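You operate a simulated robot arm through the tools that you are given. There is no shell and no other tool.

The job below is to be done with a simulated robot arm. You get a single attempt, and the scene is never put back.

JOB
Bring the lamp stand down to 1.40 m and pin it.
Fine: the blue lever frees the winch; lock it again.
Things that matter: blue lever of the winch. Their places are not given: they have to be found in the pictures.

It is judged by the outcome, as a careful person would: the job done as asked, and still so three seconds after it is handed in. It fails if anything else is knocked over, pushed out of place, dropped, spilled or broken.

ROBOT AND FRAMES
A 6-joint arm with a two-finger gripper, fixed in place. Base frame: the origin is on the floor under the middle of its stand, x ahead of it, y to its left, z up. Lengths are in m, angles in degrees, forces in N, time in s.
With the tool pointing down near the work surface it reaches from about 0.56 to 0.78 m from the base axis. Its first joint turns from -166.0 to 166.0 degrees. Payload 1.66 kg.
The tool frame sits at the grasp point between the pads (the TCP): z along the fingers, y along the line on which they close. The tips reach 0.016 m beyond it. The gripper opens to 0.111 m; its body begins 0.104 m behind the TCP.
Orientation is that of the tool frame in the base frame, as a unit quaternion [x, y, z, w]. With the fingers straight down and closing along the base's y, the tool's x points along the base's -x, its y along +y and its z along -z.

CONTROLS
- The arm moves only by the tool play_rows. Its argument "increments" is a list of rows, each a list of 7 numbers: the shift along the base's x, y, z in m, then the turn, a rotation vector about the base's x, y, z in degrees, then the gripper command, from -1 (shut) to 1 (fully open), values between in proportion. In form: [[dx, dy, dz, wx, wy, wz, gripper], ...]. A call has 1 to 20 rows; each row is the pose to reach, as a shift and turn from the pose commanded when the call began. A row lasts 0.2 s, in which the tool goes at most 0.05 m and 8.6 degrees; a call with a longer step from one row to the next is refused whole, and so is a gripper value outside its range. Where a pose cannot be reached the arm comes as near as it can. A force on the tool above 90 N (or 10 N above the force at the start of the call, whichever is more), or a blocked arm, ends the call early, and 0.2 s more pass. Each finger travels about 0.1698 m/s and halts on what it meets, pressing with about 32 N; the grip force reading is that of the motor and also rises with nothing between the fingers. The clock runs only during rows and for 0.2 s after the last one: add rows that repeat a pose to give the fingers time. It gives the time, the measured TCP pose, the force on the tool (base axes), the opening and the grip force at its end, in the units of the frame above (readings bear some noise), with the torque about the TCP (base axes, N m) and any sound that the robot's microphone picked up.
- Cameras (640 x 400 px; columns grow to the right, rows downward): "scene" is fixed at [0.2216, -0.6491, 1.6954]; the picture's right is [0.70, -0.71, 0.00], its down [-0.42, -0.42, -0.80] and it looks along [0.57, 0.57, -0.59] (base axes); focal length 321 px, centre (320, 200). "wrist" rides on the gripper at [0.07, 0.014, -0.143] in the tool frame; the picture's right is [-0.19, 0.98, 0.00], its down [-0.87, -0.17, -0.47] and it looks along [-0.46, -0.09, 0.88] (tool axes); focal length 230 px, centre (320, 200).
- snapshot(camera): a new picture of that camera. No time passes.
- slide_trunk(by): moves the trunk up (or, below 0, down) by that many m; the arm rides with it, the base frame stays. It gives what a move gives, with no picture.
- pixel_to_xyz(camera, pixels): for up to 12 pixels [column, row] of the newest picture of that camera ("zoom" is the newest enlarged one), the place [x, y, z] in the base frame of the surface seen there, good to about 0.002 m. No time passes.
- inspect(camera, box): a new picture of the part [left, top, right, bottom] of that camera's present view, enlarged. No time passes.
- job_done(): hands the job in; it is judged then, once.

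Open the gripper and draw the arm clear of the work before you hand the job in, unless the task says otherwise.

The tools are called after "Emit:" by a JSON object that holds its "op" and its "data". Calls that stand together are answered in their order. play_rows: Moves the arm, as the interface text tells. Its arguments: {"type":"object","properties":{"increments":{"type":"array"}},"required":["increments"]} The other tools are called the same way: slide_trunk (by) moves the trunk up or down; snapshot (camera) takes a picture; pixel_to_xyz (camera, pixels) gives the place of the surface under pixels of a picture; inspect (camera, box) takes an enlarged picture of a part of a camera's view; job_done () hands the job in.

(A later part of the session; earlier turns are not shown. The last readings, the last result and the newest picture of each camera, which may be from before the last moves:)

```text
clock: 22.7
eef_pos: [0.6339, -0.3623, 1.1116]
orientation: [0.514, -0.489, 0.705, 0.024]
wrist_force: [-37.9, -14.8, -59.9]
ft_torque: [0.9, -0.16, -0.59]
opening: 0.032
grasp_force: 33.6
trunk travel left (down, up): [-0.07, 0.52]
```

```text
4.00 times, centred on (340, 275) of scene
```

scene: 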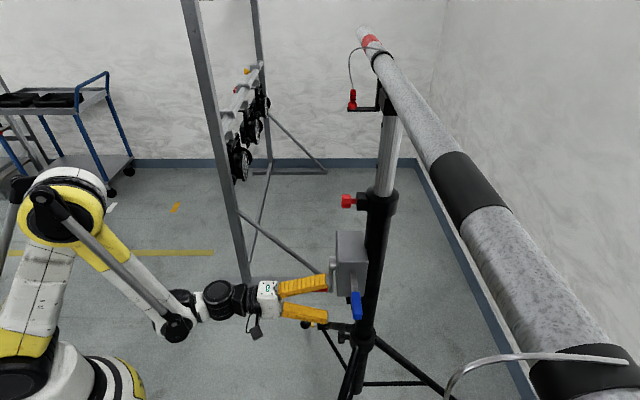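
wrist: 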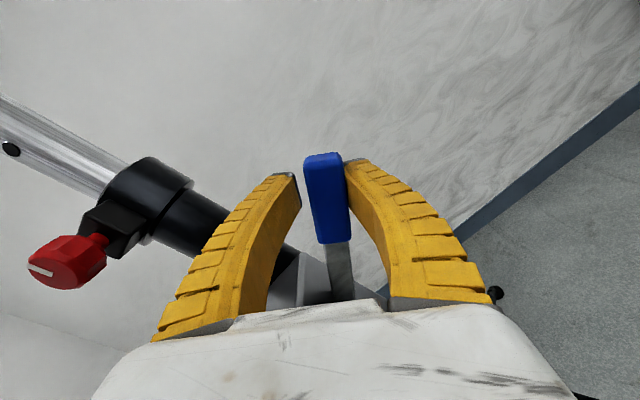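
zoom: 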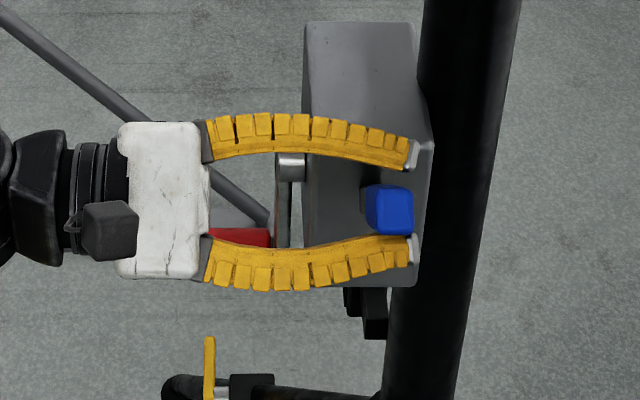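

The lever reached its upper stop (72 N and the upper finger lifted off, opening 0.032). I'll ease back to relieve the force and then open the fingers.

Emit:
{"op": "play_rows", "data": {"increments": [[-0.003, -0.003, -0.005, 2.1, -2.1, 0, -1], [-0.006, -0.006, -0.009, 4.24, -4.24, 0, -1], [-0.006, -0.006, -0.009, 4.24, -4.24, 0, -1]]}}

Emit:
{"op": "snapshot", "data": {"camera": "wrist"}}

```text
clock: 23.5
eef_pos: [0.6282, -0.3632, 1.1046]
orientation: [0.489, -0.512, 0.706, -0.014]
wrist_force: [-12.2, -22.8, 12.2]
ft_torque: [-0.54, 0.29, -0.3]
opening: 0.0188
grasp_force: 33.5
trunk travel left (down, up): [-0.07, 0.52]
```

```text
taken
```

wrist: 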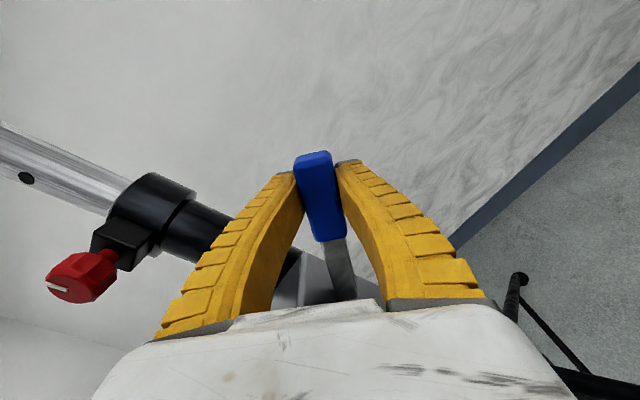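

Force relieved to mostly along the lever. I'll open the fingers in place and see whether the lever stays up.

Emit:
{"op": "play_rows", "data": {"increments": [[0, 0, 0, 0, 0, 0, -0.4], [0, 0, 0, 0, 0, 0, 0.2], [0, 0, 0, 0, 0, 0, 1], [0, 0, 0, 0, 0, 0, 1]]}}

Emit:
{"op": "snapshot", "data": {"camera": "wrist"}}

Emit:
{"op": "snapshot", "data": {"camera": "scene"}}

```text
clock: 24.5
eef_pos: [0.6299, -0.361, 1.1035]
orientation: [0.49, -0.511, 0.706, -0.015]
wrist_force: [0.2, 0.2, -0.1]
ft_torque: [0.04, 0.03, 0.01]
opening: 0.1108
grasp_force: 0.1
trunk travel left (down, up): [-0.07, 0.52]
```

```text
taken
```

wrist: 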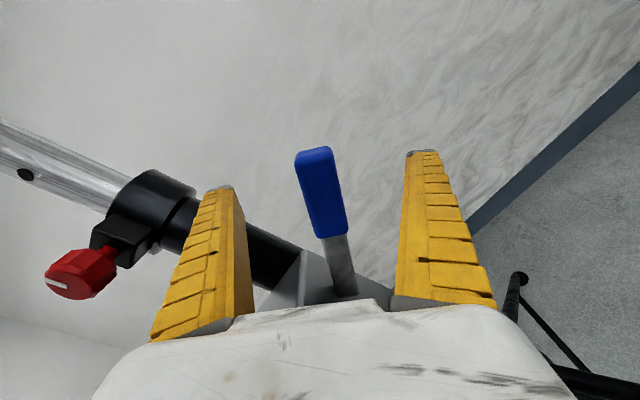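

```text
taken
```

scene: 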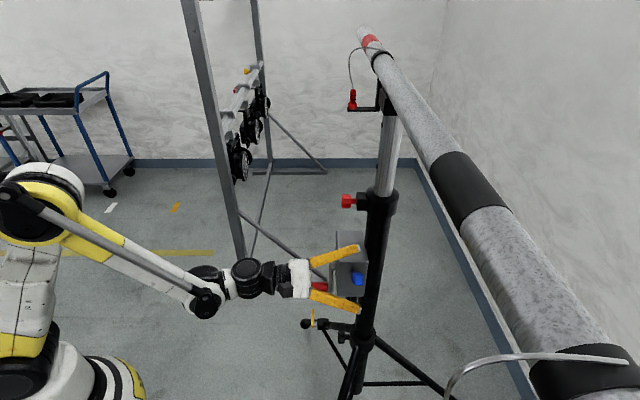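

The lever stays up at about 40° and the mast has not moved. I'll withdraw along the tool axis, then roll the camera back on top and line up in front of the crank.

Emit:
{"op": "play_rows", "data": {"increments": [[-0.02, 0.02, 0, 0, 0, 0, 1], [-0.045, 0.045, 0, 0, 0, 0, 1], [-0.07, 0.07, 0, 0, 0, 0, 1], [-0.099, 0.099, 0, 0, 0, 0, 1], [-0.0905, 0.122, 0, -5.6, 5.6, 0, 1], [-0.082, 0.145, 0, -11.2, 11.2, 0, 1], [-0.0735, 0.168, 0, -16.8, 16.8, 0, 1], [-0.065, 0.191, 0, -22.3, 22.3, 0, 1], [-0.0565, 0.2135, 0, -27.9, 27.9, 0, 1], [-0.048, 0.236, 0, -33.5, 33.5, 0, 1], [-0.048, 0.236, 0, -33.5, 33.5, 0, 1]]}}

Emit:
{"op": "snapshot", "data": {"camera": "wrist"}}

Emit:
{"op": "snapshot", "data": {"camera": "scene"}}

```text
clock: 26.9
eef_pos: [0.585, -0.1244, 1.1039]
orientation: [0.653, -0.272, 0.653, 0.272]
wrist_force: [1.1, -0.6, 0.0]
ft_torque: [0.01, -0.01, -0.06]
opening: 0.1109
grasp_force: 0.1
trunk travel left (down, up): [-0.07, 0.52]
```

```text
taken
```

wrist: 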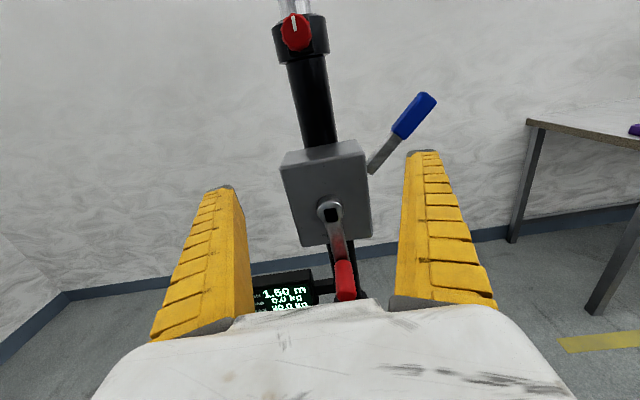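

```text
taken
```

scene: 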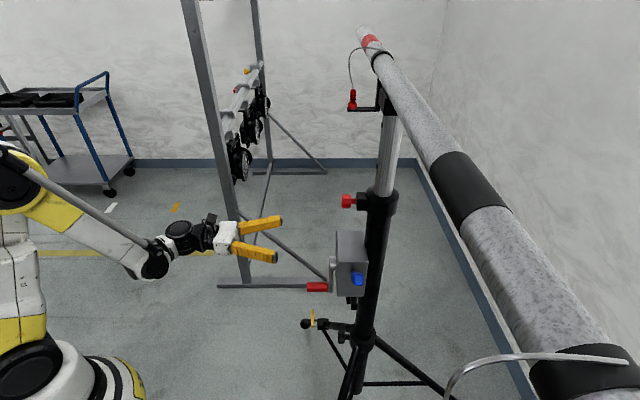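

The view is excellent: lever up, crank hanging down, readout still 1.50 m / 0.0 kg. I'll enlarge the crank and measure hub and handle.

Emit:
{"op": "inspect", "data": {"camera": "wrist", "box": [240, 130, 440, 310]}}

Emit:
{"op": "pixel_to_xyz", "data": {"camera": "wrist", "pixels": [[331, 213], [322, 208], [344, 270], [345, 290], [340, 240], [352, 280], [337, 280], [415, 110], [376, 165], [295, 33], [306, 192], [275, 295]]}}

Emit:
{"op": "inspect", "data": {"camera": "scene", "box": [290, 225, 390, 325]}}

```text
2.22 times, centred on (340, 220) of wrist
```

zoom: 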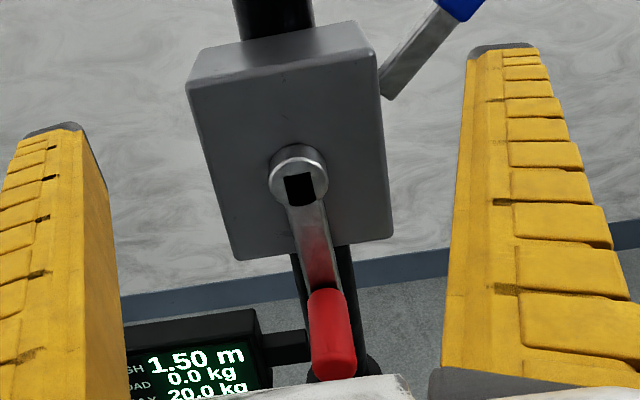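

```text
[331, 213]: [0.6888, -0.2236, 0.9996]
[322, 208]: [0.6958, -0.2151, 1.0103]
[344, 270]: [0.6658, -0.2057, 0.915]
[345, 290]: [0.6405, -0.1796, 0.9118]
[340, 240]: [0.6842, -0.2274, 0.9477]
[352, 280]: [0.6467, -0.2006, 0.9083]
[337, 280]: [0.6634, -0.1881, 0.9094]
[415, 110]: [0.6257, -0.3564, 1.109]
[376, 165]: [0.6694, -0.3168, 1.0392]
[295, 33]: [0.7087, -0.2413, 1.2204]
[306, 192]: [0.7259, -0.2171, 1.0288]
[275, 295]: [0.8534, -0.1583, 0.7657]
```

```text
4.00 times, centred on (340, 275) of scene
```

zoom: 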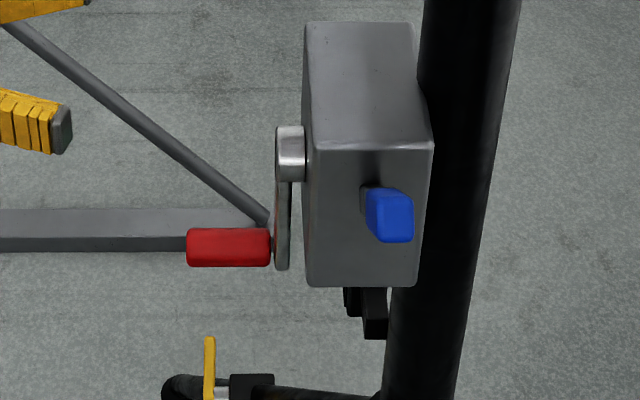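

Handle centre is about s=0.326, t=0.600, z=0.904 (free end t≈0.578), and hub centre z≈1.000, so crank radius is about 0.096 m. I'll tilt the tool 35° downward and descend to a pre-grasp just short of the handle.

Emit:
{"op": "play_rows", "data": {"increments": [[0.0, 0.0, -0.02, 4.125, 4.125, 0, 1], [0.0, 0.0, -0.045, 8.25, 8.25, 0, 1], [0.005, -0.005, -0.075, 12.375, 12.375, 0, 1], [0.01, -0.01, -0.105, 16.5, 16.5, 0, 1], [0.017, -0.017, -0.13, 20.6, 20.6, 0, 1], [0.023, -0.023, -0.154, 24.75, 24.75, 0, 1], [0.023, -0.023, -0.154, 24.75, 24.75, 0, 1]]}}

Emit:
{"op": "snapshot", "data": {"camera": "wrist"}}

Emit:
{"op": "snapshot", "data": {"camera": "scene"}}

```text
clock: 28.5
eef_pos: [0.6062, -0.1505, 0.9515]
orientation: [0.82, -0.341, 0.425, 0.177]
wrist_force: [-0.1, 0.5, 0.3]
ft_torque: [0.0, -0.01, 0.0]
opening: 0.1109
grasp_force: 0.1
trunk travel left (down, up): [-0.07, 0.52]
```

```text
taken
```

wrist: 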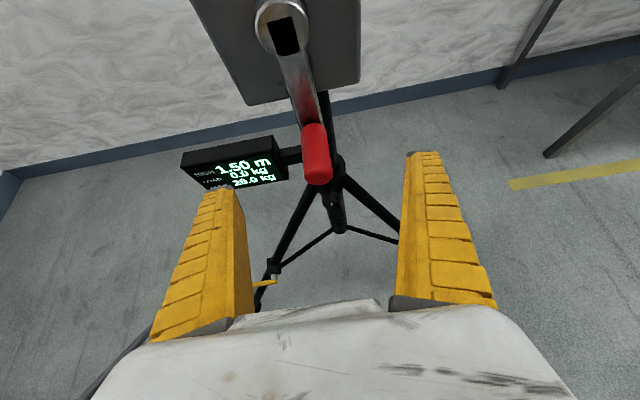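

```text
taken
```

scene: 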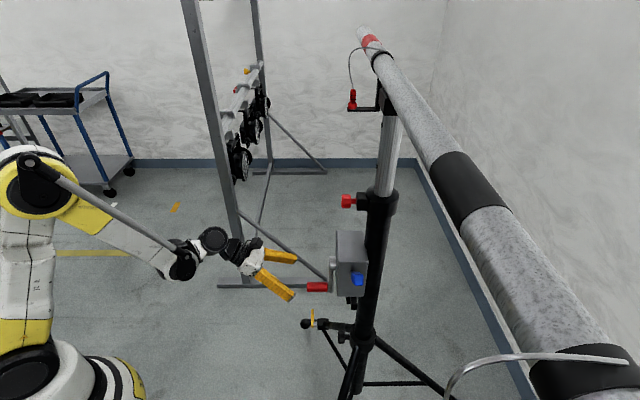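

Reached as planned, and the handle sits between the fingers at (316,155). I'll measure it once more before closing in.

Emit:
{"op": "pixel_to_xyz", "data": {"camera": "wrist", "pixels": [[316, 130], [317, 150], [318, 175], [306, 155], [328, 152], [284, 30], [300, 90], [275, 20], [315, 180]]}}

Emit:
{"op": "inspect", "data": {"camera": "wrist", "box": [170, 0, 410, 200]}}

```text
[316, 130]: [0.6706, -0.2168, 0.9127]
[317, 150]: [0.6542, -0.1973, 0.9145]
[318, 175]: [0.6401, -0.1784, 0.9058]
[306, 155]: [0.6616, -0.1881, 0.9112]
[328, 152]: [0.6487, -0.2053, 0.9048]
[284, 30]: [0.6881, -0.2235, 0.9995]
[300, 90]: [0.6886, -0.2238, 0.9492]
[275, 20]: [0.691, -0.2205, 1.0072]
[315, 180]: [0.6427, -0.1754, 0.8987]
```

```text
2.00 times, centred on (290, 100) of wrist
```

zoom: 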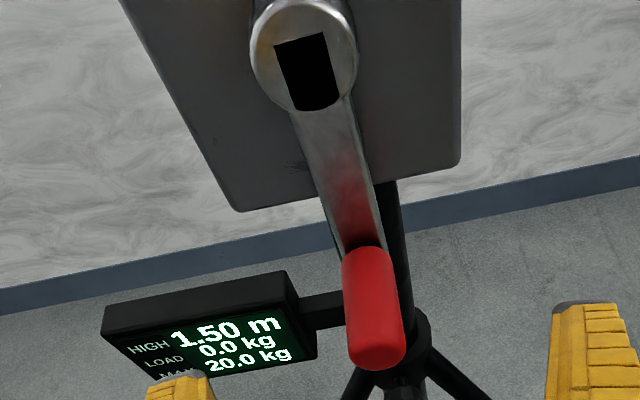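

Handle centre s≈0.325, z≈0.903, free end at t≈0.579. I'll advance along the tool axis to put the grip point on the handle.

Emit:
{"op": "play_rows", "data": {"increments": [[0.0165, -0.015, -0.016, 0, 0, 0, 1], [0.033, -0.03, -0.032, 0, 0, 0, 1], [0.0493, -0.0454, -0.0475, 0, 0, 0, 1], [0.0493, -0.0454, -0.0475, 0, 0, 0, 1], [0.0493, -0.0454, -0.0475, 0, 0, 0, -0.2], [0.0493, -0.0454, -0.0475, 0, 0, 0, -0.4], [0.0493, -0.0454, -0.0475, 0, 0, 0, -0.4]]}}

Emit:
{"op": "snapshot", "data": {"camera": "wrist"}}

Emit:
{"op": "inspect", "data": {"camera": "scene", "box": [240, 225, 380, 325]}}

```text
clock: 30.1
eef_pos: [0.6535, -0.1939, 0.9019]
orientation: [0.819, -0.341, 0.426, 0.177]
wrist_force: [-0.4, 0.2, -0.3]
ft_torque: [0.01, -0.01, 0.04]
opening: 0.0358
grasp_force: 1.5
trunk travel left (down, up): [-0.07, 0.52]
```

```text
taken
```

wrist: 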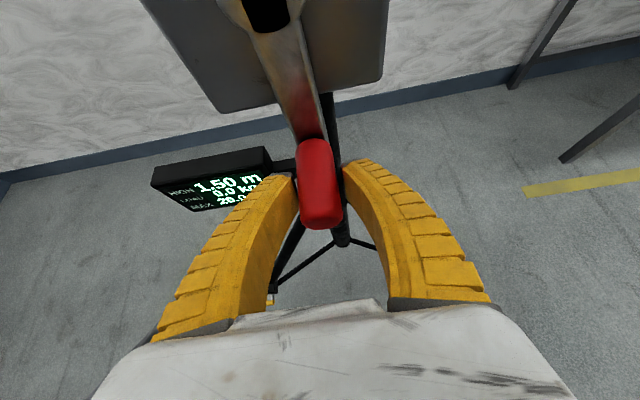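

```text
4.00 times, centred on (310, 275) of scene
```

zoom: 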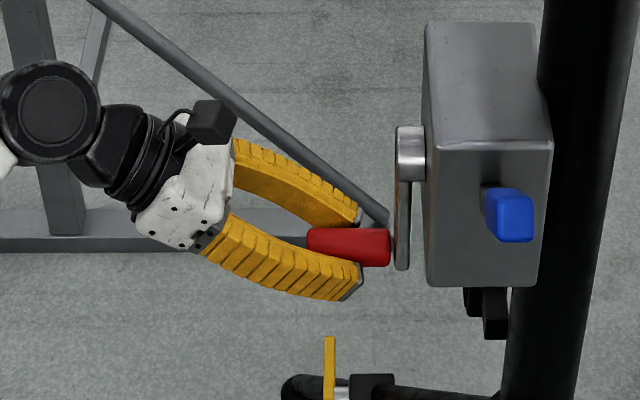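

Handle lies between the fingertips. I'll close fully on it and read the forces.

Emit:
{"op": "play_rows", "data": {"increments": [[0, 0, 0, 0, 0, 0, -0.7], [0, 0, 0, 0, 0, 0, -1], [0, 0, 0, 0, 0, 0, -1]]}}

Emit:
{"op": "snapshot", "data": {"camera": "wrist"}}

```text
clock: 30.9
eef_pos: [0.6534, -0.1952, 0.9016]
orientation: [0.819, -0.34, 0.426, 0.177]
wrist_force: [-4.3, -1.0, 6.8]
ft_torque: [-0.44, -0.46, 0.01]
opening: 0.0235
grasp_force: 33.6
trunk travel left (down, up): [-0.07, 0.52]
```

```text
taken
```

wrist: 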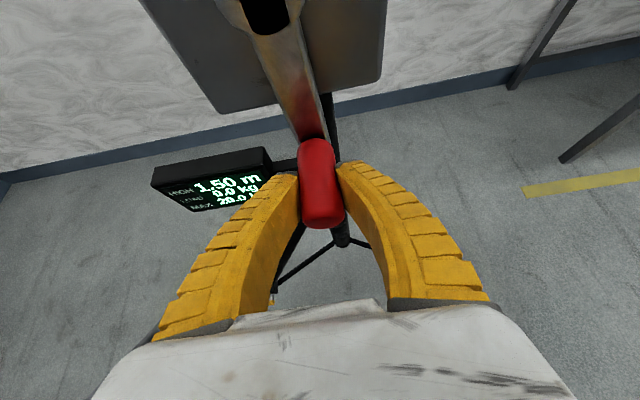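

Gripped (opening 0.0235, 34 N). I'll nudge the crank a few millimetres in the (+0.7,+0.7) direction along its circle and watch force and the LOAD readout.

Emit:
{"op": "play_rows", "data": {"increments": [[0.0018, 0.0018, 0, 0, 0, 0, -1], [0.0036, 0.0036, 0.0002, 0, 0, 0, -1], [0.0036, 0.0036, 0.0002, 0, 0, 0, -1]]}}

Emit:
{"op": "inspect", "data": {"camera": "wrist", "box": [140, 120, 360, 240]}}

```text
clock: 31.7
eef_pos: [0.6583, -0.1893, 0.9036]
orientation: [0.819, -0.341, 0.425, 0.178]
wrist_force: [-15.6, 6.8, -6.2]
ft_torque: [-0.16, -0.17, -0.08]
opening: 0.022
grasp_force: 33.4
trunk travel left (down, up): [-0.07, 0.52]
```

```text
2.91 times, centred on (250, 180) of wrist
```

zoom: 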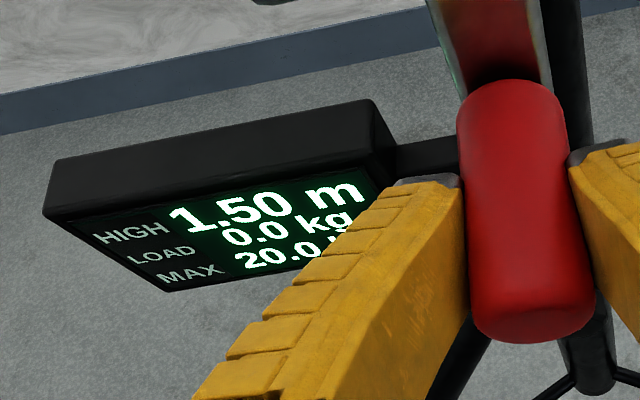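

The crank moved about 7 mm with some 6 N resistance and LOAD is still 0.0. I'll continue a little further along the arc in the same direction.

Emit:
{"op": "play_rows", "data": {"increments": [[0.003, 0.003, 0.0006, 0, 0, 0, -1], [0.006, 0.006, 0.0014, 0, 0, 0, -1], [0.009, 0.009, 0.0025, 0, 0, 0, -1], [0.009, 0.009, 0.0025, 0, 0, 0, -1]]}}

Emit:
{"op": "inspect", "data": {"camera": "wrist", "box": [140, 120, 360, 240]}}

Emit:
{"op": "snapshot", "data": {"camera": "wrist"}}

```text
clock: 32.7
eef_pos: [0.6671, -0.1817, 0.9039]
orientation: [0.819, -0.34, 0.426, 0.178]
wrist_force: [-16.6, 10.5, -13.3]
ft_torque: [0.2, 0.19, -0.06]
opening: 0.0219
grasp_force: 34.6
trunk travel left (down, up): [-0.07, 0.52]
```

```text
2.91 times, centred on (250, 180) of wrist
```

zoom: 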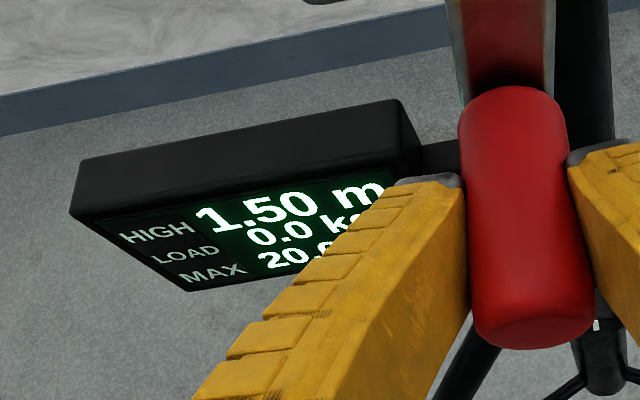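

```text
taken
```

wrist: 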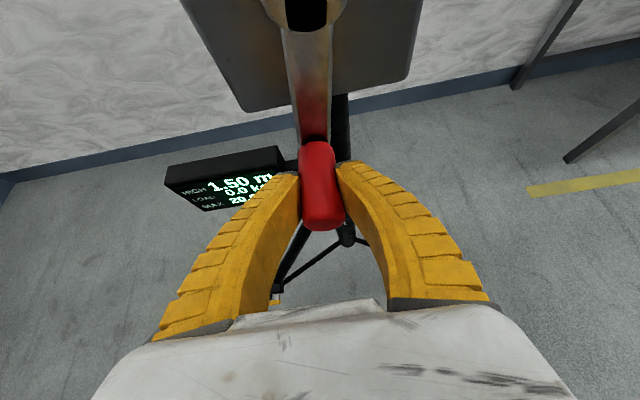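

Still 0.0 kg after about 11° with only friction felt. I'll go back and try the other direction to find which way takes up the load.

Emit:
{"op": "play_rows", "data": {"increments": [[-0.003, -0.003, -0.0009, 0, 0, 0, -1], [-0.006, -0.006, -0.0016, 0, 0, 0, -1], [-0.009, -0.009, -0.002, 0, 0, 0, -1], [-0.012, -0.012, -0.0022, 0, 0, 0, -1], [-0.015, -0.015, -0.0022, 0, 0, 0, -1], [-0.018, -0.018, -0.002, 0, 0, 0, -1], [-0.018, -0.018, -0.002, 0, 0, 0, -1]]}}

Emit:
{"op": "inspect", "data": {"camera": "wrist", "box": [140, 120, 360, 240]}}

Emit:
{"op": "snapshot", "data": {"camera": "wrist"}}

```text
clock: 34.3
eef_pos: [0.6474, -0.1997, 0.9046]
orientation: [0.819, -0.339, 0.427, 0.177]
wrist_force: [1.2, 0.2, 20.8]
ft_torque: [-0.32, -0.32, 0.06]
opening: 0.0219
grasp_force: 33.6
trunk travel left (down, up): [-0.07, 0.52]
```

```text
2.91 times, centred on (250, 180) of wrist
```

zoom: 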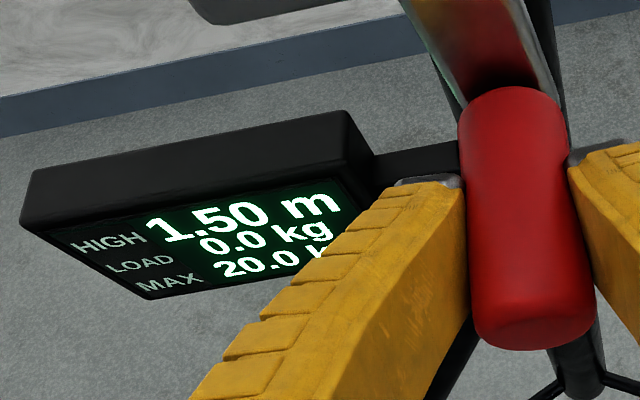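

```text
taken
```

wrist: 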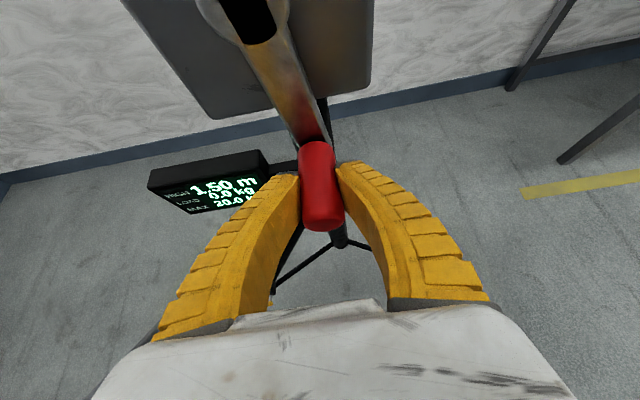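

No load shows either way within ±11°, so there is slack in the rope. I'll turn clockwise (as seen facing the crank) further to about 30° and read LOAD again; the pin still holds.

Emit:
{"op": "play_rows", "data": {"increments": [[0.0042, 0.0042, -0.0007, 0, 0, 0, -1], [0.0114, 0.0114, -0.0002, 0, 0, 0, -1], [0.0185, 0.0185, 0.0014, 0, 0, 0, -1], [0.0255, 0.0255, 0.004, 0, 0, 0, -1], [0.0322, 0.0322, 0.0077, 0, 0, 0, -1], [0.0385, 0.0385, 0.0123, 0, 0, 0, -1], [0.0385, 0.0385, 0.0123, 0, 0, 0, -1]]}}

Emit:
{"op": "snapshot", "data": {"camera": "wrist"}}

Emit:
{"op": "inspect", "data": {"camera": "wrist", "box": [160, 100, 340, 220]}}

```text
clock: 35.9
eef_pos: [0.6815, -0.1684, 0.9185]
orientation: [0.819, -0.344, 0.423, 0.18]
wrist_force: [-55.5, -35.6, 2.2]
ft_torque: [-0.49, 0.58, -0.3]
opening: 0.0234
grasp_force: 33.7
trunk travel left (down, up): [-0.07, 0.52]
```

```text
taken
```

wrist: 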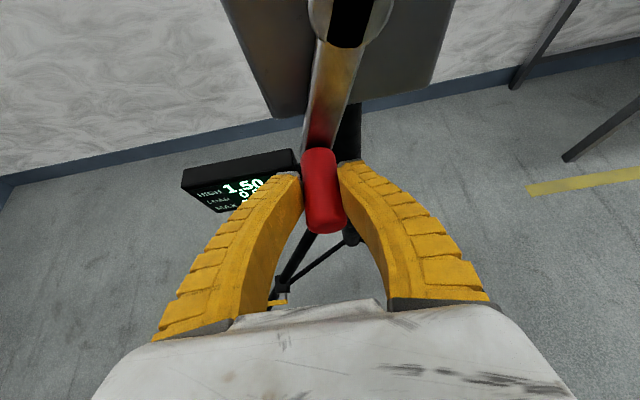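

```text
3.33 times, centred on (250, 160) of wrist
```

zoom: 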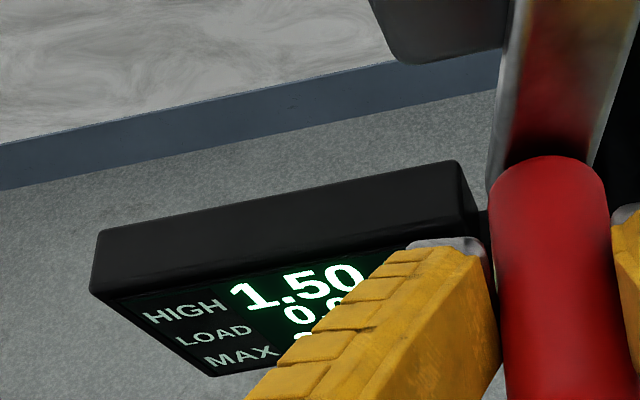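

The resistance jumped to about 64 N in the turning direction at θ≈23°, with the readout partly hidden (1.50 m, 0.x kg). I'll ease back a little to drop the force and look at the scene view for mast movement.

Emit:
{"op": "play_rows", "data": {"increments": [[-0.005, -0.005, -0.003, 0, 0, 0, -1], [-0.008, -0.008, -0.005, 0, 0, 0, -1], [-0.008, -0.008, -0.005, 0, 0, 0, -1]]}}

Emit:
{"op": "snapshot", "data": {"camera": "scene"}}

Emit:
{"op": "inspect", "data": {"camera": "scene", "box": [330, 90, 430, 220]}}

Emit:
{"op": "inspect", "data": {"camera": "wrist", "box": [160, 100, 340, 220]}}

```text
clock: 36.7
eef_pos: [0.6787, -0.1706, 0.91]
orientation: [0.82, -0.34, 0.426, 0.176]
wrist_force: [-19.5, -16.6, -2.7]
ft_torque: [-0.06, 0.13, -0.05]
opening: 0.0234
grasp_force: 34.5
trunk travel left (down, up): [-0.07, 0.52]
```

```text
taken
```

scene: 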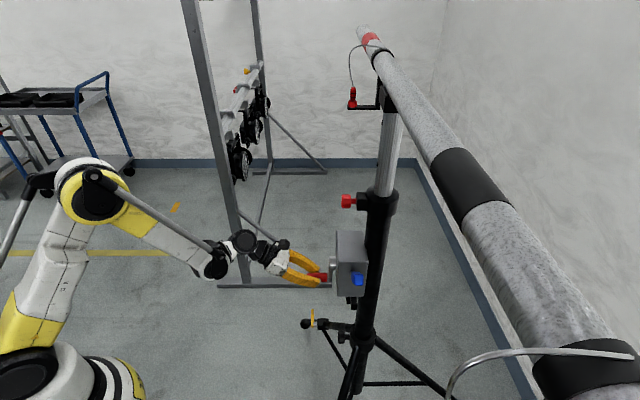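

```text
3.08 times, centred on (380, 155) of scene
```

zoom: 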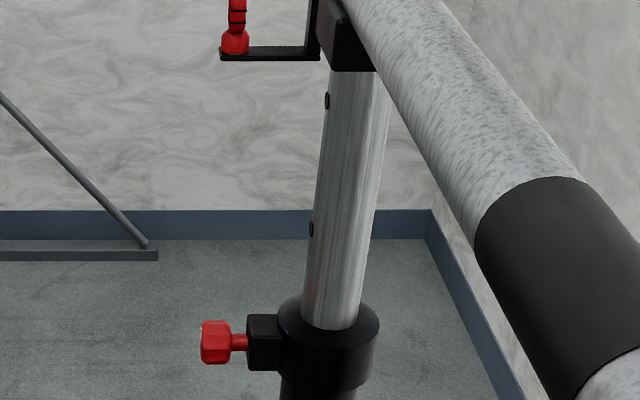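

```text
3.33 times, centred on (250, 160) of wrist
```

zoom: 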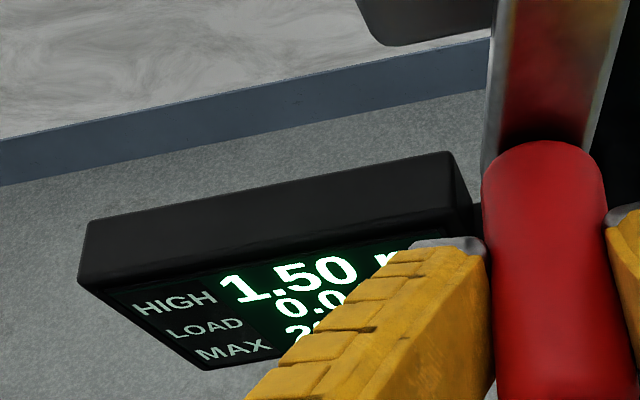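

The mast holes moved up by about 2 px (roughly 4–5 mm), so clockwise raises the mast and the pin now has the load taken off it. I'll ease back in small steps to feel the steady holding force on the crank.

Emit:
{"op": "play_rows", "data": {"increments": [[-0.002, -0.002, -0.0005, 0, 0, 0, -1], [-0.003, -0.003, -0.001, 0, 0, 0, -1], [-0.003, -0.003, -0.001, 0, 0, 0, -1]]}}

Emit:
{"op": "play_rows", "data": {"increments": [[-0.002, -0.002, -0.0005, 0, 0, 0, -1], [-0.003, -0.003, -0.001, 0, 0, 0, -1], [-0.003, -0.003, -0.001, 0, 0, 0, -1]]}}

Emit:
{"op": "play_rows", "data": {"increments": [[-0.002, -0.002, -0.0005, 0, 0, 0, -1], [-0.003, -0.003, -0.001, 0, 0, 0, -1], [-0.003, -0.003, -0.001, 0, 0, 0, -1]]}}

Emit:
{"op": "inspect", "data": {"camera": "scene", "box": [330, 90, 430, 220]}}

```text
clock: 37.5
eef_pos: [0.6764, -0.1724, 0.9095]
orientation: [0.819, -0.341, 0.426, 0.177]
wrist_force: [-0.9, -6.5, 1.4]
ft_torque: [-0.1, -0.06, 0.03]
opening: 0.0234
grasp_force: 33.5
trunk travel left (down, up): [-0.07, 0.52]
```

```text
clock: 38.3
eef_pos: [0.674, -0.1752, 0.9088]
orientation: [0.82, -0.341, 0.425, 0.177]
wrist_force: [-5.8, 4.2, -10.8]
ft_torque: [-0.17, -0.1, 0.09]
opening: 0.0231
grasp_force: 34.1
trunk travel left (down, up): [-0.07, 0.52]
```

```text
clock: 39.1
eef_pos: [0.6716, -0.1783, 0.9083]
orientation: [0.819, -0.341, 0.426, 0.178]
wrist_force: [-8.0, 7.7, -17.4]
ft_torque: [-0.05, -0.03, 0.13]
opening: 0.0229
grasp_force: 33.9
trunk travel left (down, up): [-0.07, 0.52]
```

```text
3.08 times, centred on (380, 155) of scene
```

zoom: 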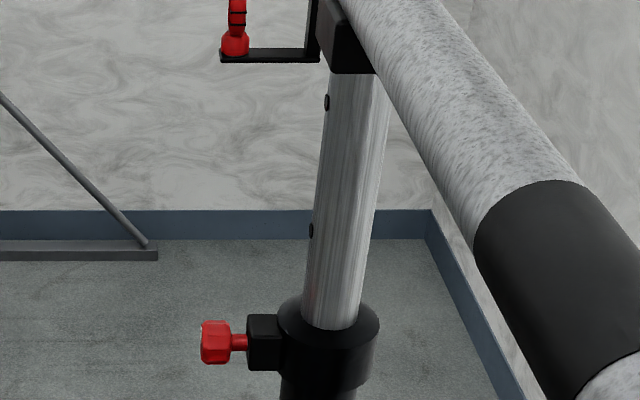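

Backing off, the turning force falls to about 0 N and the mast sinks slightly with the crank, so the crank and mast move together with little back-drive. While the pin still guards the mast, I'll open the fingers and see whether the crank holds by itself.

Emit:
{"op": "play_rows", "data": {"increments": [[0, 0, 0, 0, 0, 0, -0.5], [0, 0, 0, 0, 0, 0, -0.2], [0, 0, 0, 0, 0, 0, 0.2], [0, 0, 0, 0, 0, 0, 0.2], [0, 0, 0, 0, 0, 0, 0.2]]}}

Emit:
{"op": "snapshot", "data": {"camera": "wrist"}}

Emit:
{"op": "inspect", "data": {"camera": "scene", "box": [330, 90, 430, 220]}}

```text
clock: 40.3
eef_pos: [0.6712, -0.179, 0.907]
orientation: [0.819, -0.342, 0.425, 0.178]
wrist_force: [-0.1, 0.1, -0.9]
ft_torque: [-0.03, 0.0, 0.0]
opening: 0.0688
grasp_force: 0.8
trunk travel left (down, up): [-0.07, 0.52]
```

```text
taken
```

wrist: 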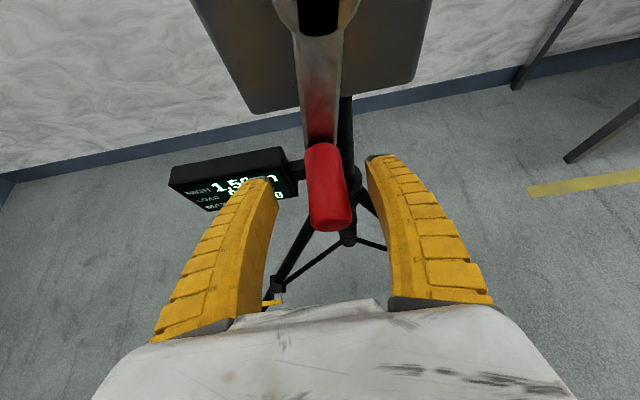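

```text
3.08 times, centred on (380, 155) of scene
```

zoom: 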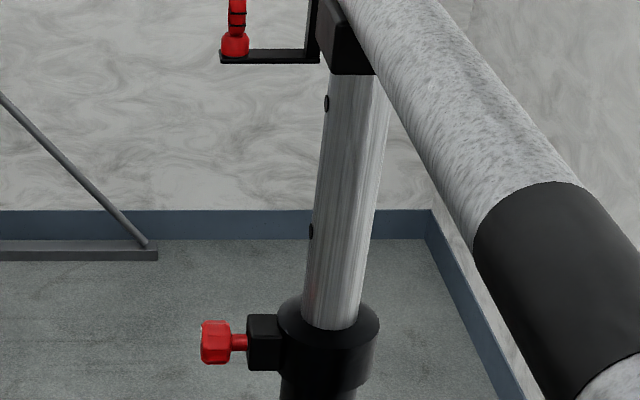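

After release the handle shifted only slightly (to (327,187)). I'll let a second pass without moving and check whether it keeps creeping.

Emit:
{"op": "play_rows", "data": {"increments": [[0, 0, 0, 0, 0, 0, 0.4], [0, 0, 0, 0, 0, 0, 0.6], [0, 0, 0, 0, 0, 0, 0.6], [0, 0, 0, 0, 0, 0, 0.6], [0, 0, 0, 0, 0, 0, 0.6]]}}

Emit:
{"op": "snapshot", "data": {"camera": "wrist"}}

Emit:
{"op": "pixel_to_xyz", "data": {"camera": "wrist", "pixels": [[327, 187], [318, 190], [340, 185], [330, 215]]}}

Emit:
{"op": "inspect", "data": {"camera": "scene", "box": [330, 90, 430, 220]}}

```text
clock: 41.5
eef_pos: [0.6712, -0.1777, 0.9072]
orientation: [0.819, -0.341, 0.425, 0.178]
wrist_force: [0.4, -0.1, 0.4]
ft_torque: [-0.03, -0.03, -0.02]
opening: 0.0899
grasp_force: 0.5
trunk travel left (down, up): [-0.07, 0.52]
```

```text
taken
```

wrist: 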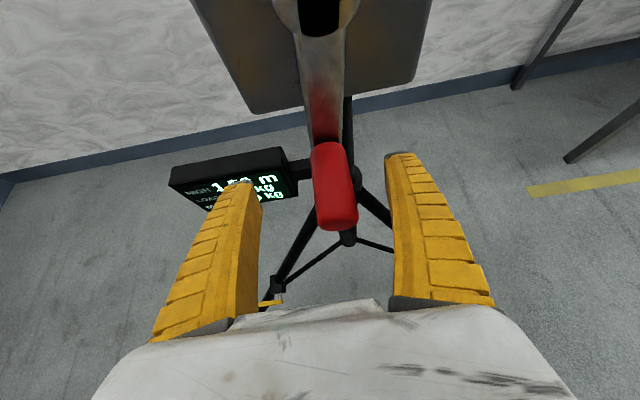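

```text
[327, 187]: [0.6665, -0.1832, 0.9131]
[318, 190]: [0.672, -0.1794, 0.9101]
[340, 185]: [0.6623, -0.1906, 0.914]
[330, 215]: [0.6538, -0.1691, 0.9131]
```

```text
3.08 times, centred on (380, 155) of scene
```

zoom: 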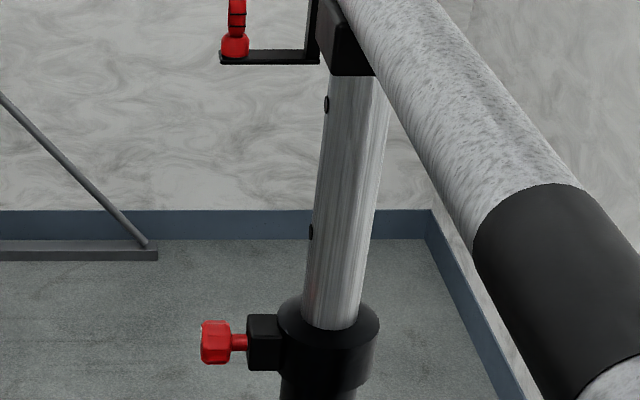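

The handle crept on (327→333 px), so the freed winch sinks slowly under damping rather than dropping. I'll wait some more to learn the rate and where it rests on the pin.

Emit:
{"op": "play_rows", "data": {"increments": [[0, 0, 0, 0, 0, 0, 1], [0, 0, 0, 0, 0, 0, 1], [0, 0, 0, 0, 0, 0, 1], [0, 0, 0, 0, 0, 0, 1], [0, 0, 0, 0, 0, 0, 1], [0, 0, 0, 0, 0, 0, 1], [0, 0, 0, 0, 0, 0, 1], [0, 0, 0, 0, 0, 0, 1], [0, 0, 0, 0, 0, 0, 1], [0, 0, 0, 0, 0, 0, 1], [0, 0, 0, 0, 0, 0, 1], [0, 0, 0, 0, 0, 0, 1], [0, 0, 0, 0, 0, 0, 1], [0, 0, 0, 0, 0, 0, 1], [0, 0, 0, 0, 0, 0, 1]]}}

Emit:
{"op": "snapshot", "data": {"camera": "wrist"}}

Emit:
{"op": "pixel_to_xyz", "data": {"camera": "wrist", "pixels": [[327, 187], [333, 187], [340, 185], [345, 190], [350, 190]]}}

Emit:
{"op": "inspect", "data": {"camera": "scene", "box": [330, 90, 430, 220]}}

```text
clock: 44.7
eef_pos: [0.6708, -0.1787, 0.9078]
orientation: [0.819, -0.341, 0.426, 0.178]
wrist_force: [0.4, 0.6, -0.2]
ft_torque: [0.0, 0.02, 0.02]
opening: 0.1108
grasp_force: 0.0
trunk travel left (down, up): [-0.07, 0.52]
```

```text
taken
```

wrist: 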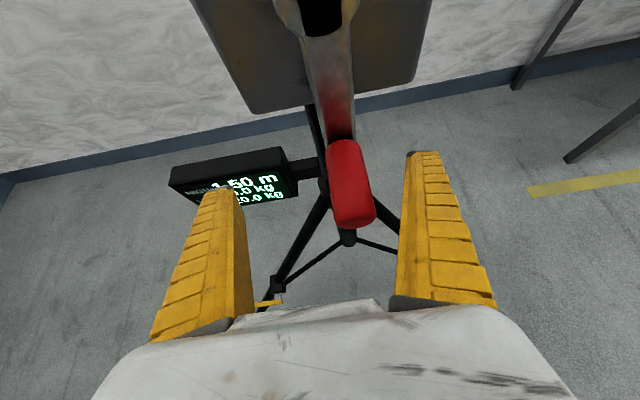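

```text
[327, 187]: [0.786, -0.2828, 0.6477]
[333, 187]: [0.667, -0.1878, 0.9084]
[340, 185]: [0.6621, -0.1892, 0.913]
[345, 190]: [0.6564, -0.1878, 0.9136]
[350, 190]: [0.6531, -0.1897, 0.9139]
```

```text
3.08 times, centred on (380, 155) of scene
```

zoom: 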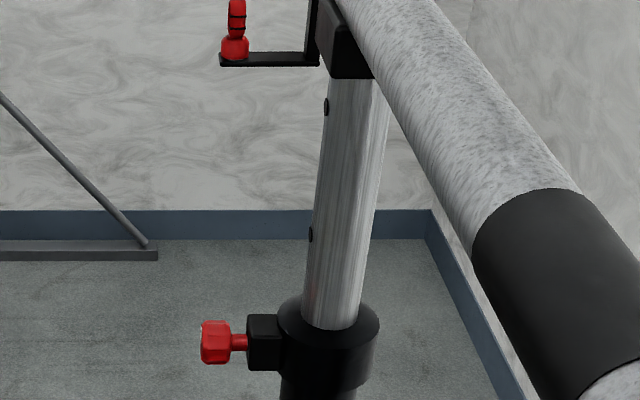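

Still creeping at a steady rate of about 2.5°/s, now near θ≈1.6°, and the mast is sinking about 0.28 mm per degree. I'll wait a bit more to see it settle on the pin.

Emit:
{"op": "play_rows", "data": {"increments": [[0, 0, 0, 0, 0, 0, 1], [0, 0, 0, 0, 0, 0, 1], [0, 0, 0, 0, 0, 0, 1], [0, 0, 0, 0, 0, 0, 1], [0, 0, 0, 0, 0, 0, 1], [0, 0, 0, 0, 0, 0, 1], [0, 0, 0, 0, 0, 0, 1], [0, 0, 0, 0, 0, 0, 1], [0, 0, 0, 0, 0, 0, 1], [0, 0, 0, 0, 0, 0, 1], [0, 0, 0, 0, 0, 0, 1], [0, 0, 0, 0, 0, 0, 1], [0, 0, 0, 0, 0, 0, 1], [0, 0, 0, 0, 0, 0, 1], [0, 0, 0, 0, 0, 0, 1]]}}

Emit:
{"op": "snapshot", "data": {"camera": "wrist"}}

Emit:
{"op": "inspect", "data": {"camera": "scene", "box": [330, 90, 430, 220]}}

```text
clock: 47.9
eef_pos: [0.6707, -0.1787, 0.907]
orientation: [0.819, -0.34, 0.426, 0.177]
wrist_force: [0.3, 0.8, -0.1]
ft_torque: [-0.01, 0.01, 0.0]
opening: 0.1108
grasp_force: 0.0
trunk travel left (down, up): [-0.07, 0.52]
```

```text
taken
```

wrist: 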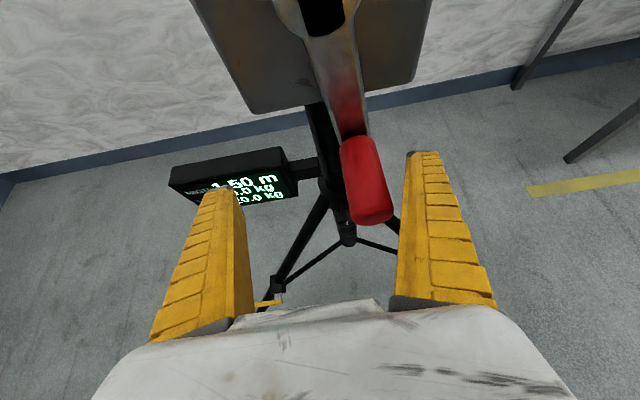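

```text
3.08 times, centred on (380, 155) of scene
```

zoom: 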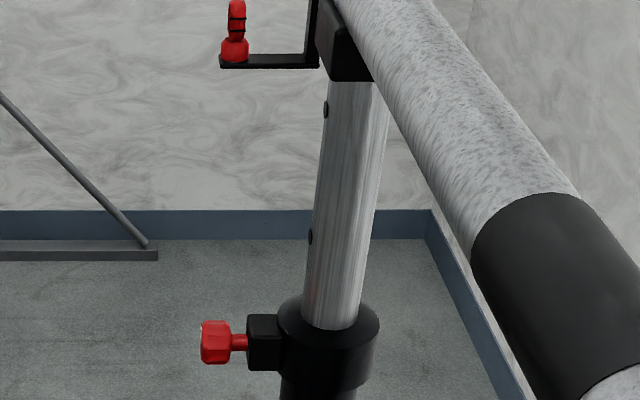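

It's still creeping: handle at (366,180), θ≈−6°, with the mast back to about its starting height. I'll wait once more to see whether the pin stops it.

Emit:
{"op": "play_rows", "data": {"increments": [[0, 0, 0, 0, 0, 0, 1], [0, 0, 0, 0, 0, 0, 1], [0, 0, 0, 0, 0, 0, 1], [0, 0, 0, 0, 0, 0, 1], [0, 0, 0, 0, 0, 0, 1], [0, 0, 0, 0, 0, 0, 1], [0, 0, 0, 0, 0, 0, 1], [0, 0, 0, 0, 0, 0, 1], [0, 0, 0, 0, 0, 0, 1], [0, 0, 0, 0, 0, 0, 1]]}}

Emit:
{"op": "snapshot", "data": {"camera": "wrist"}}

Emit:
{"op": "inspect", "data": {"camera": "scene", "box": [330, 90, 430, 220]}}

```text
clock: 50.1
eef_pos: [0.6701, -0.1785, 0.9068]
orientation: [0.82, -0.34, 0.425, 0.177]
wrist_force: [0.4, 0.2, 0.4]
ft_torque: [0.01, 0.02, 0.04]
opening: 0.1109
grasp_force: 0.0
trunk travel left (down, up): [-0.07, 0.52]
```

```text
taken
```

wrist: 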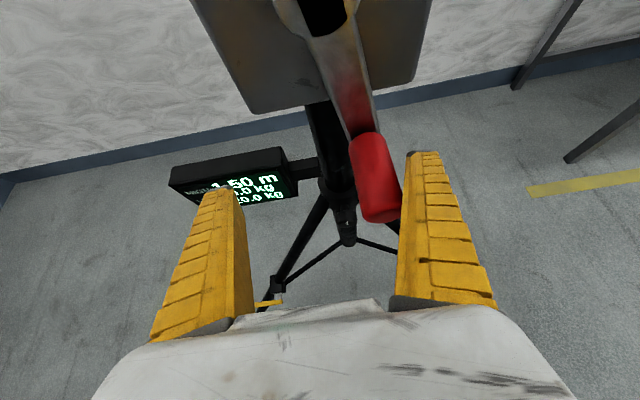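

```text
3.08 times, centred on (380, 155) of scene
```

zoom: 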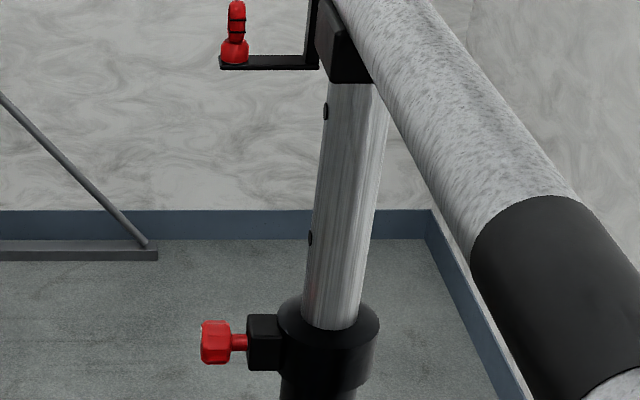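

The mast has now sunk about 10 mm from its high point without any stop, so the pin is evidently not in the hole and the winch lowers slowly under damping. I'll pull the fingers straight back out of the handle's path before it touches the right finger.

Emit:
{"op": "play_rows", "data": {"increments": [[-0.012, 0.012, 0.012, 0, 0, 0, 1], [-0.03, 0.03, 0.03, 0, 0, 0, 1], [-0.05, 0.05, 0.05, 0, 0, 0, 1], [-0.065, 0.065, 0.075, 0, 0, 0, 1], [-0.065, 0.065, 0.1, -4, -4, 0, 1], [-0.06, 0.06, 0.125, -8, -8, 0, 1]]}}

Emit:
{"op": "snapshot", "data": {"camera": "wrist"}}

Emit:
{"op": "inspect", "data": {"camera": "scene", "box": [330, 90, 430, 220]}}

```text
clock: 51.5
eef_pos: [0.611, -0.1161, 1.0315]
orientation: [0.773, -0.321, 0.506, 0.21]
wrist_force: [0.1, -0.7, 0.5]
ft_torque: [0.03, -0.04, 0.0]
opening: 0.1107
grasp_force: 0.1
trunk travel left (down, up): [-0.07, 0.52]
```

```text
taken
```

wrist: 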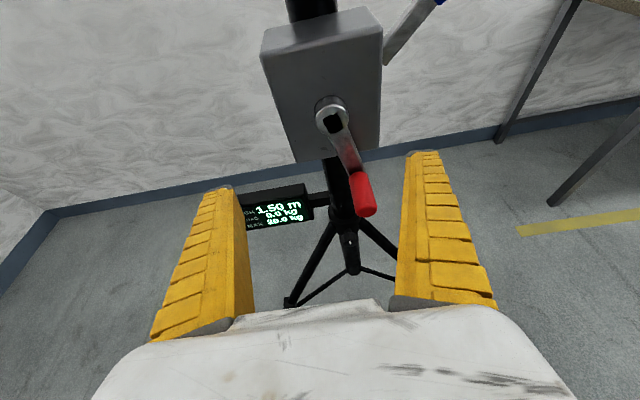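

```text
3.08 times, centred on (380, 155) of scene
```

zoom: 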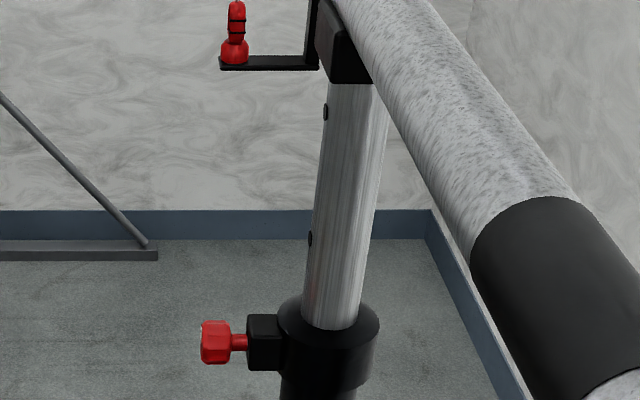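

The mast hole is at zoom row 112 and the readout still 1.50 m. I'll level the tool and rise toward the knob to study it while the mast sinks slowly.

Emit:
{"op": "play_rows", "data": {"increments": [[-0.005, 0.005, 0.03, -5.6, -5.6, 0, 1], [-0.01, 0.01, 0.06, -11.2, -11.2, 0, 1], [-0.015, 0.015, 0.09, -16.8, -16.8, 0, 1], [-0.015, 0.015, 0.12, -16.8, -16.8, 0, 1], [-0.015, 0.015, 0.15, -16.8, -16.8, 0, 1], [-0.015, 0.015, 0.17, -16.8, -16.8, 0, 1]]}}

Emit:
{"op": "snapshot", "data": {"camera": "wrist"}}

Emit:
{"op": "snapshot", "data": {"camera": "scene"}}

```text
clock: 52.9
eef_pos: [0.5962, -0.1054, 1.2041]
orientation: [0.653, -0.272, 0.652, 0.272]
wrist_force: [0.3, -0.7, -0.1]
ft_torque: [-0.01, -0.01, 0.0]
opening: 0.111
grasp_force: 0.2
trunk travel left (down, up): [-0.07, 0.52]
```

```text
taken
```

wrist: 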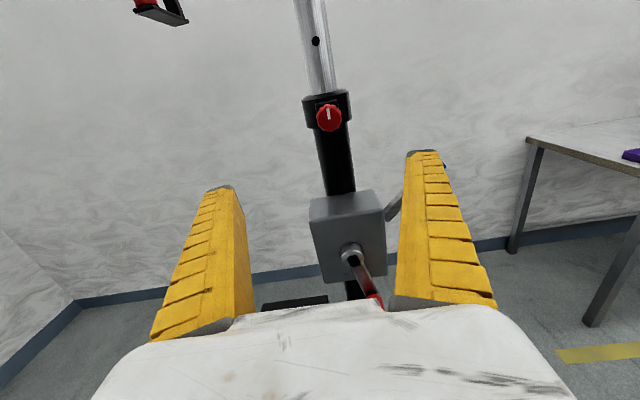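

```text
taken
```

scene: 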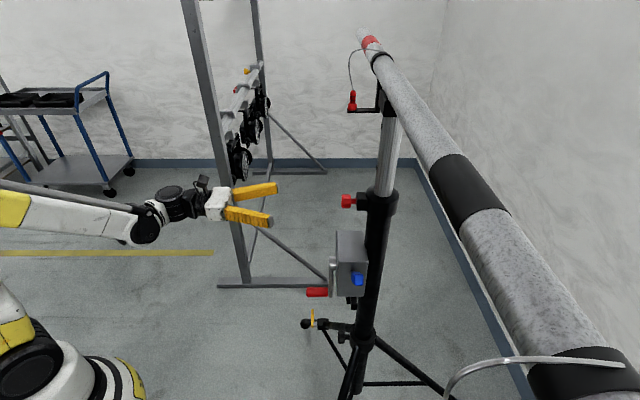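

The hole above the collar is visible at (316,42) and the knob at (328,117). I'll measure the hole height and enlarge the knob and the readout.

Emit:
{"op": "pixel_to_xyz", "data": {"camera": "wrist", "pixels": [[316, 42], [328, 117], [318, 95], [327, 110], [328, 125], [336, 118], [320, 118], [350, 253], [373, 295], [366, 285]]}}

Emit:
{"op": "inspect", "data": {"camera": "wrist", "box": [280, 20, 380, 140]}}

Emit:
{"op": "inspect", "data": {"camera": "scene", "box": [330, 180, 410, 230]}}

```text
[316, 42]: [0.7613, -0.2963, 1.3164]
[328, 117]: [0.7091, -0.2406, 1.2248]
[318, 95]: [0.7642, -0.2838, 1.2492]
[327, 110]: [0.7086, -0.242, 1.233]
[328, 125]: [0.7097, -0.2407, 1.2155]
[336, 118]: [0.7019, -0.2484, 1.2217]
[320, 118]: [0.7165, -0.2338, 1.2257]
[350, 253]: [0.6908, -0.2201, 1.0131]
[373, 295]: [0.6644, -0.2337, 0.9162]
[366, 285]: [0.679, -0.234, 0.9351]
```

```text
3.33 times, centred on (330, 80) of wrist
```

zoom: 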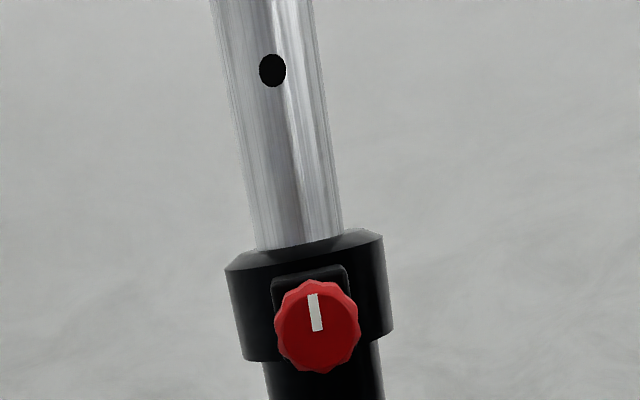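

```text
8.00 times, centred on (370, 205) of scene
```

zoom: 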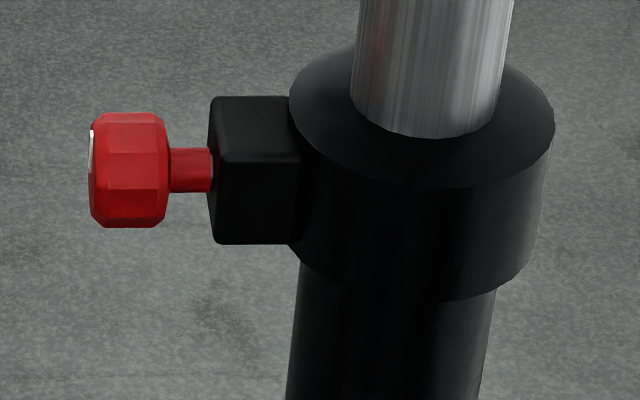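

The hole reads z=1.3164 (it was 1.3209 at the start). I'll wait a couple of seconds to see whether it keeps sinking or has come to rest on something.

Emit:
{"op": "play_rows", "data": {"increments": [[0, 0, 0, 0, 0, 0, 1], [0, 0, 0, 0, 0, 0, 1], [0, 0, 0, 0, 0, 0, 1], [0, 0, 0, 0, 0, 0, 1], [0, 0, 0, 0, 0, 0, 1], [0, 0, 0, 0, 0, 0, 1], [0, 0, 0, 0, 0, 0, 1], [0, 0, 0, 0, 0, 0, 1], [0, 0, 0, 0, 0, 0, 1], [0, 0, 0, 0, 0, 0, 1], [0, 0, 0, 0, 0, 0, 1], [0, 0, 0, 0, 0, 0, 1], [0, 0, 0, 0, 0, 0, 1], [0, 0, 0, 0, 0, 0, 1], [0, 0, 0, 0, 0, 0, 1]]}}

Emit:
{"op": "snapshot", "data": {"camera": "wrist"}}

Emit:
{"op": "inspect", "data": {"camera": "wrist", "box": [280, 20, 380, 140]}}

Emit:
{"op": "pixel_to_xyz", "data": {"camera": "wrist", "pixels": [[316, 42], [316, 44], [373, 295], [366, 285], [379, 290]]}}

```text
clock: 56.1
eef_pos: [0.5959, -0.1064, 1.2036]
orientation: [0.653, -0.272, 0.653, 0.272]
wrist_force: [0.3, -0.5, 0.0]
ft_torque: [-0.04, 0.0, -0.03]
opening: 0.1109
grasp_force: 0.0
trunk travel left (down, up): [-0.07, 0.52]
```

```text
taken
```

wrist: 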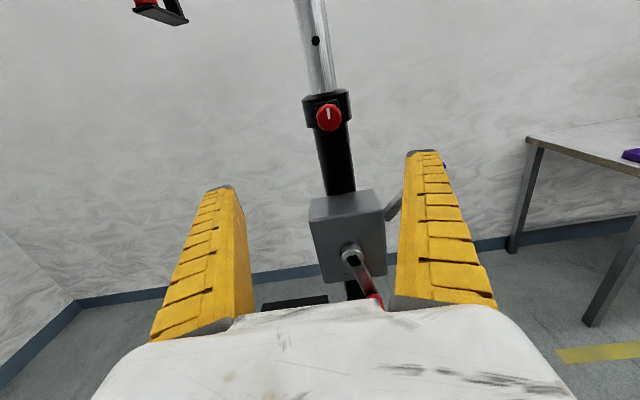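

```text
3.33 times, centred on (330, 80) of wrist
```

zoom: 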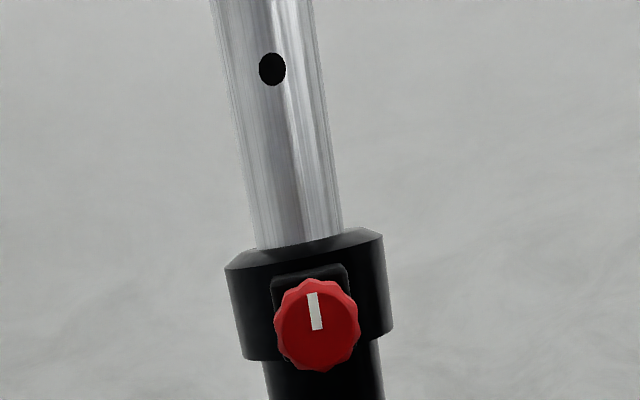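

```text
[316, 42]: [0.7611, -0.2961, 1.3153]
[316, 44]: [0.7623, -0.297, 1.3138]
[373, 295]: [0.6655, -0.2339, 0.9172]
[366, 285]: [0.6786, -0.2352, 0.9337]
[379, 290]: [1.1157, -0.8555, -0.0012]
```

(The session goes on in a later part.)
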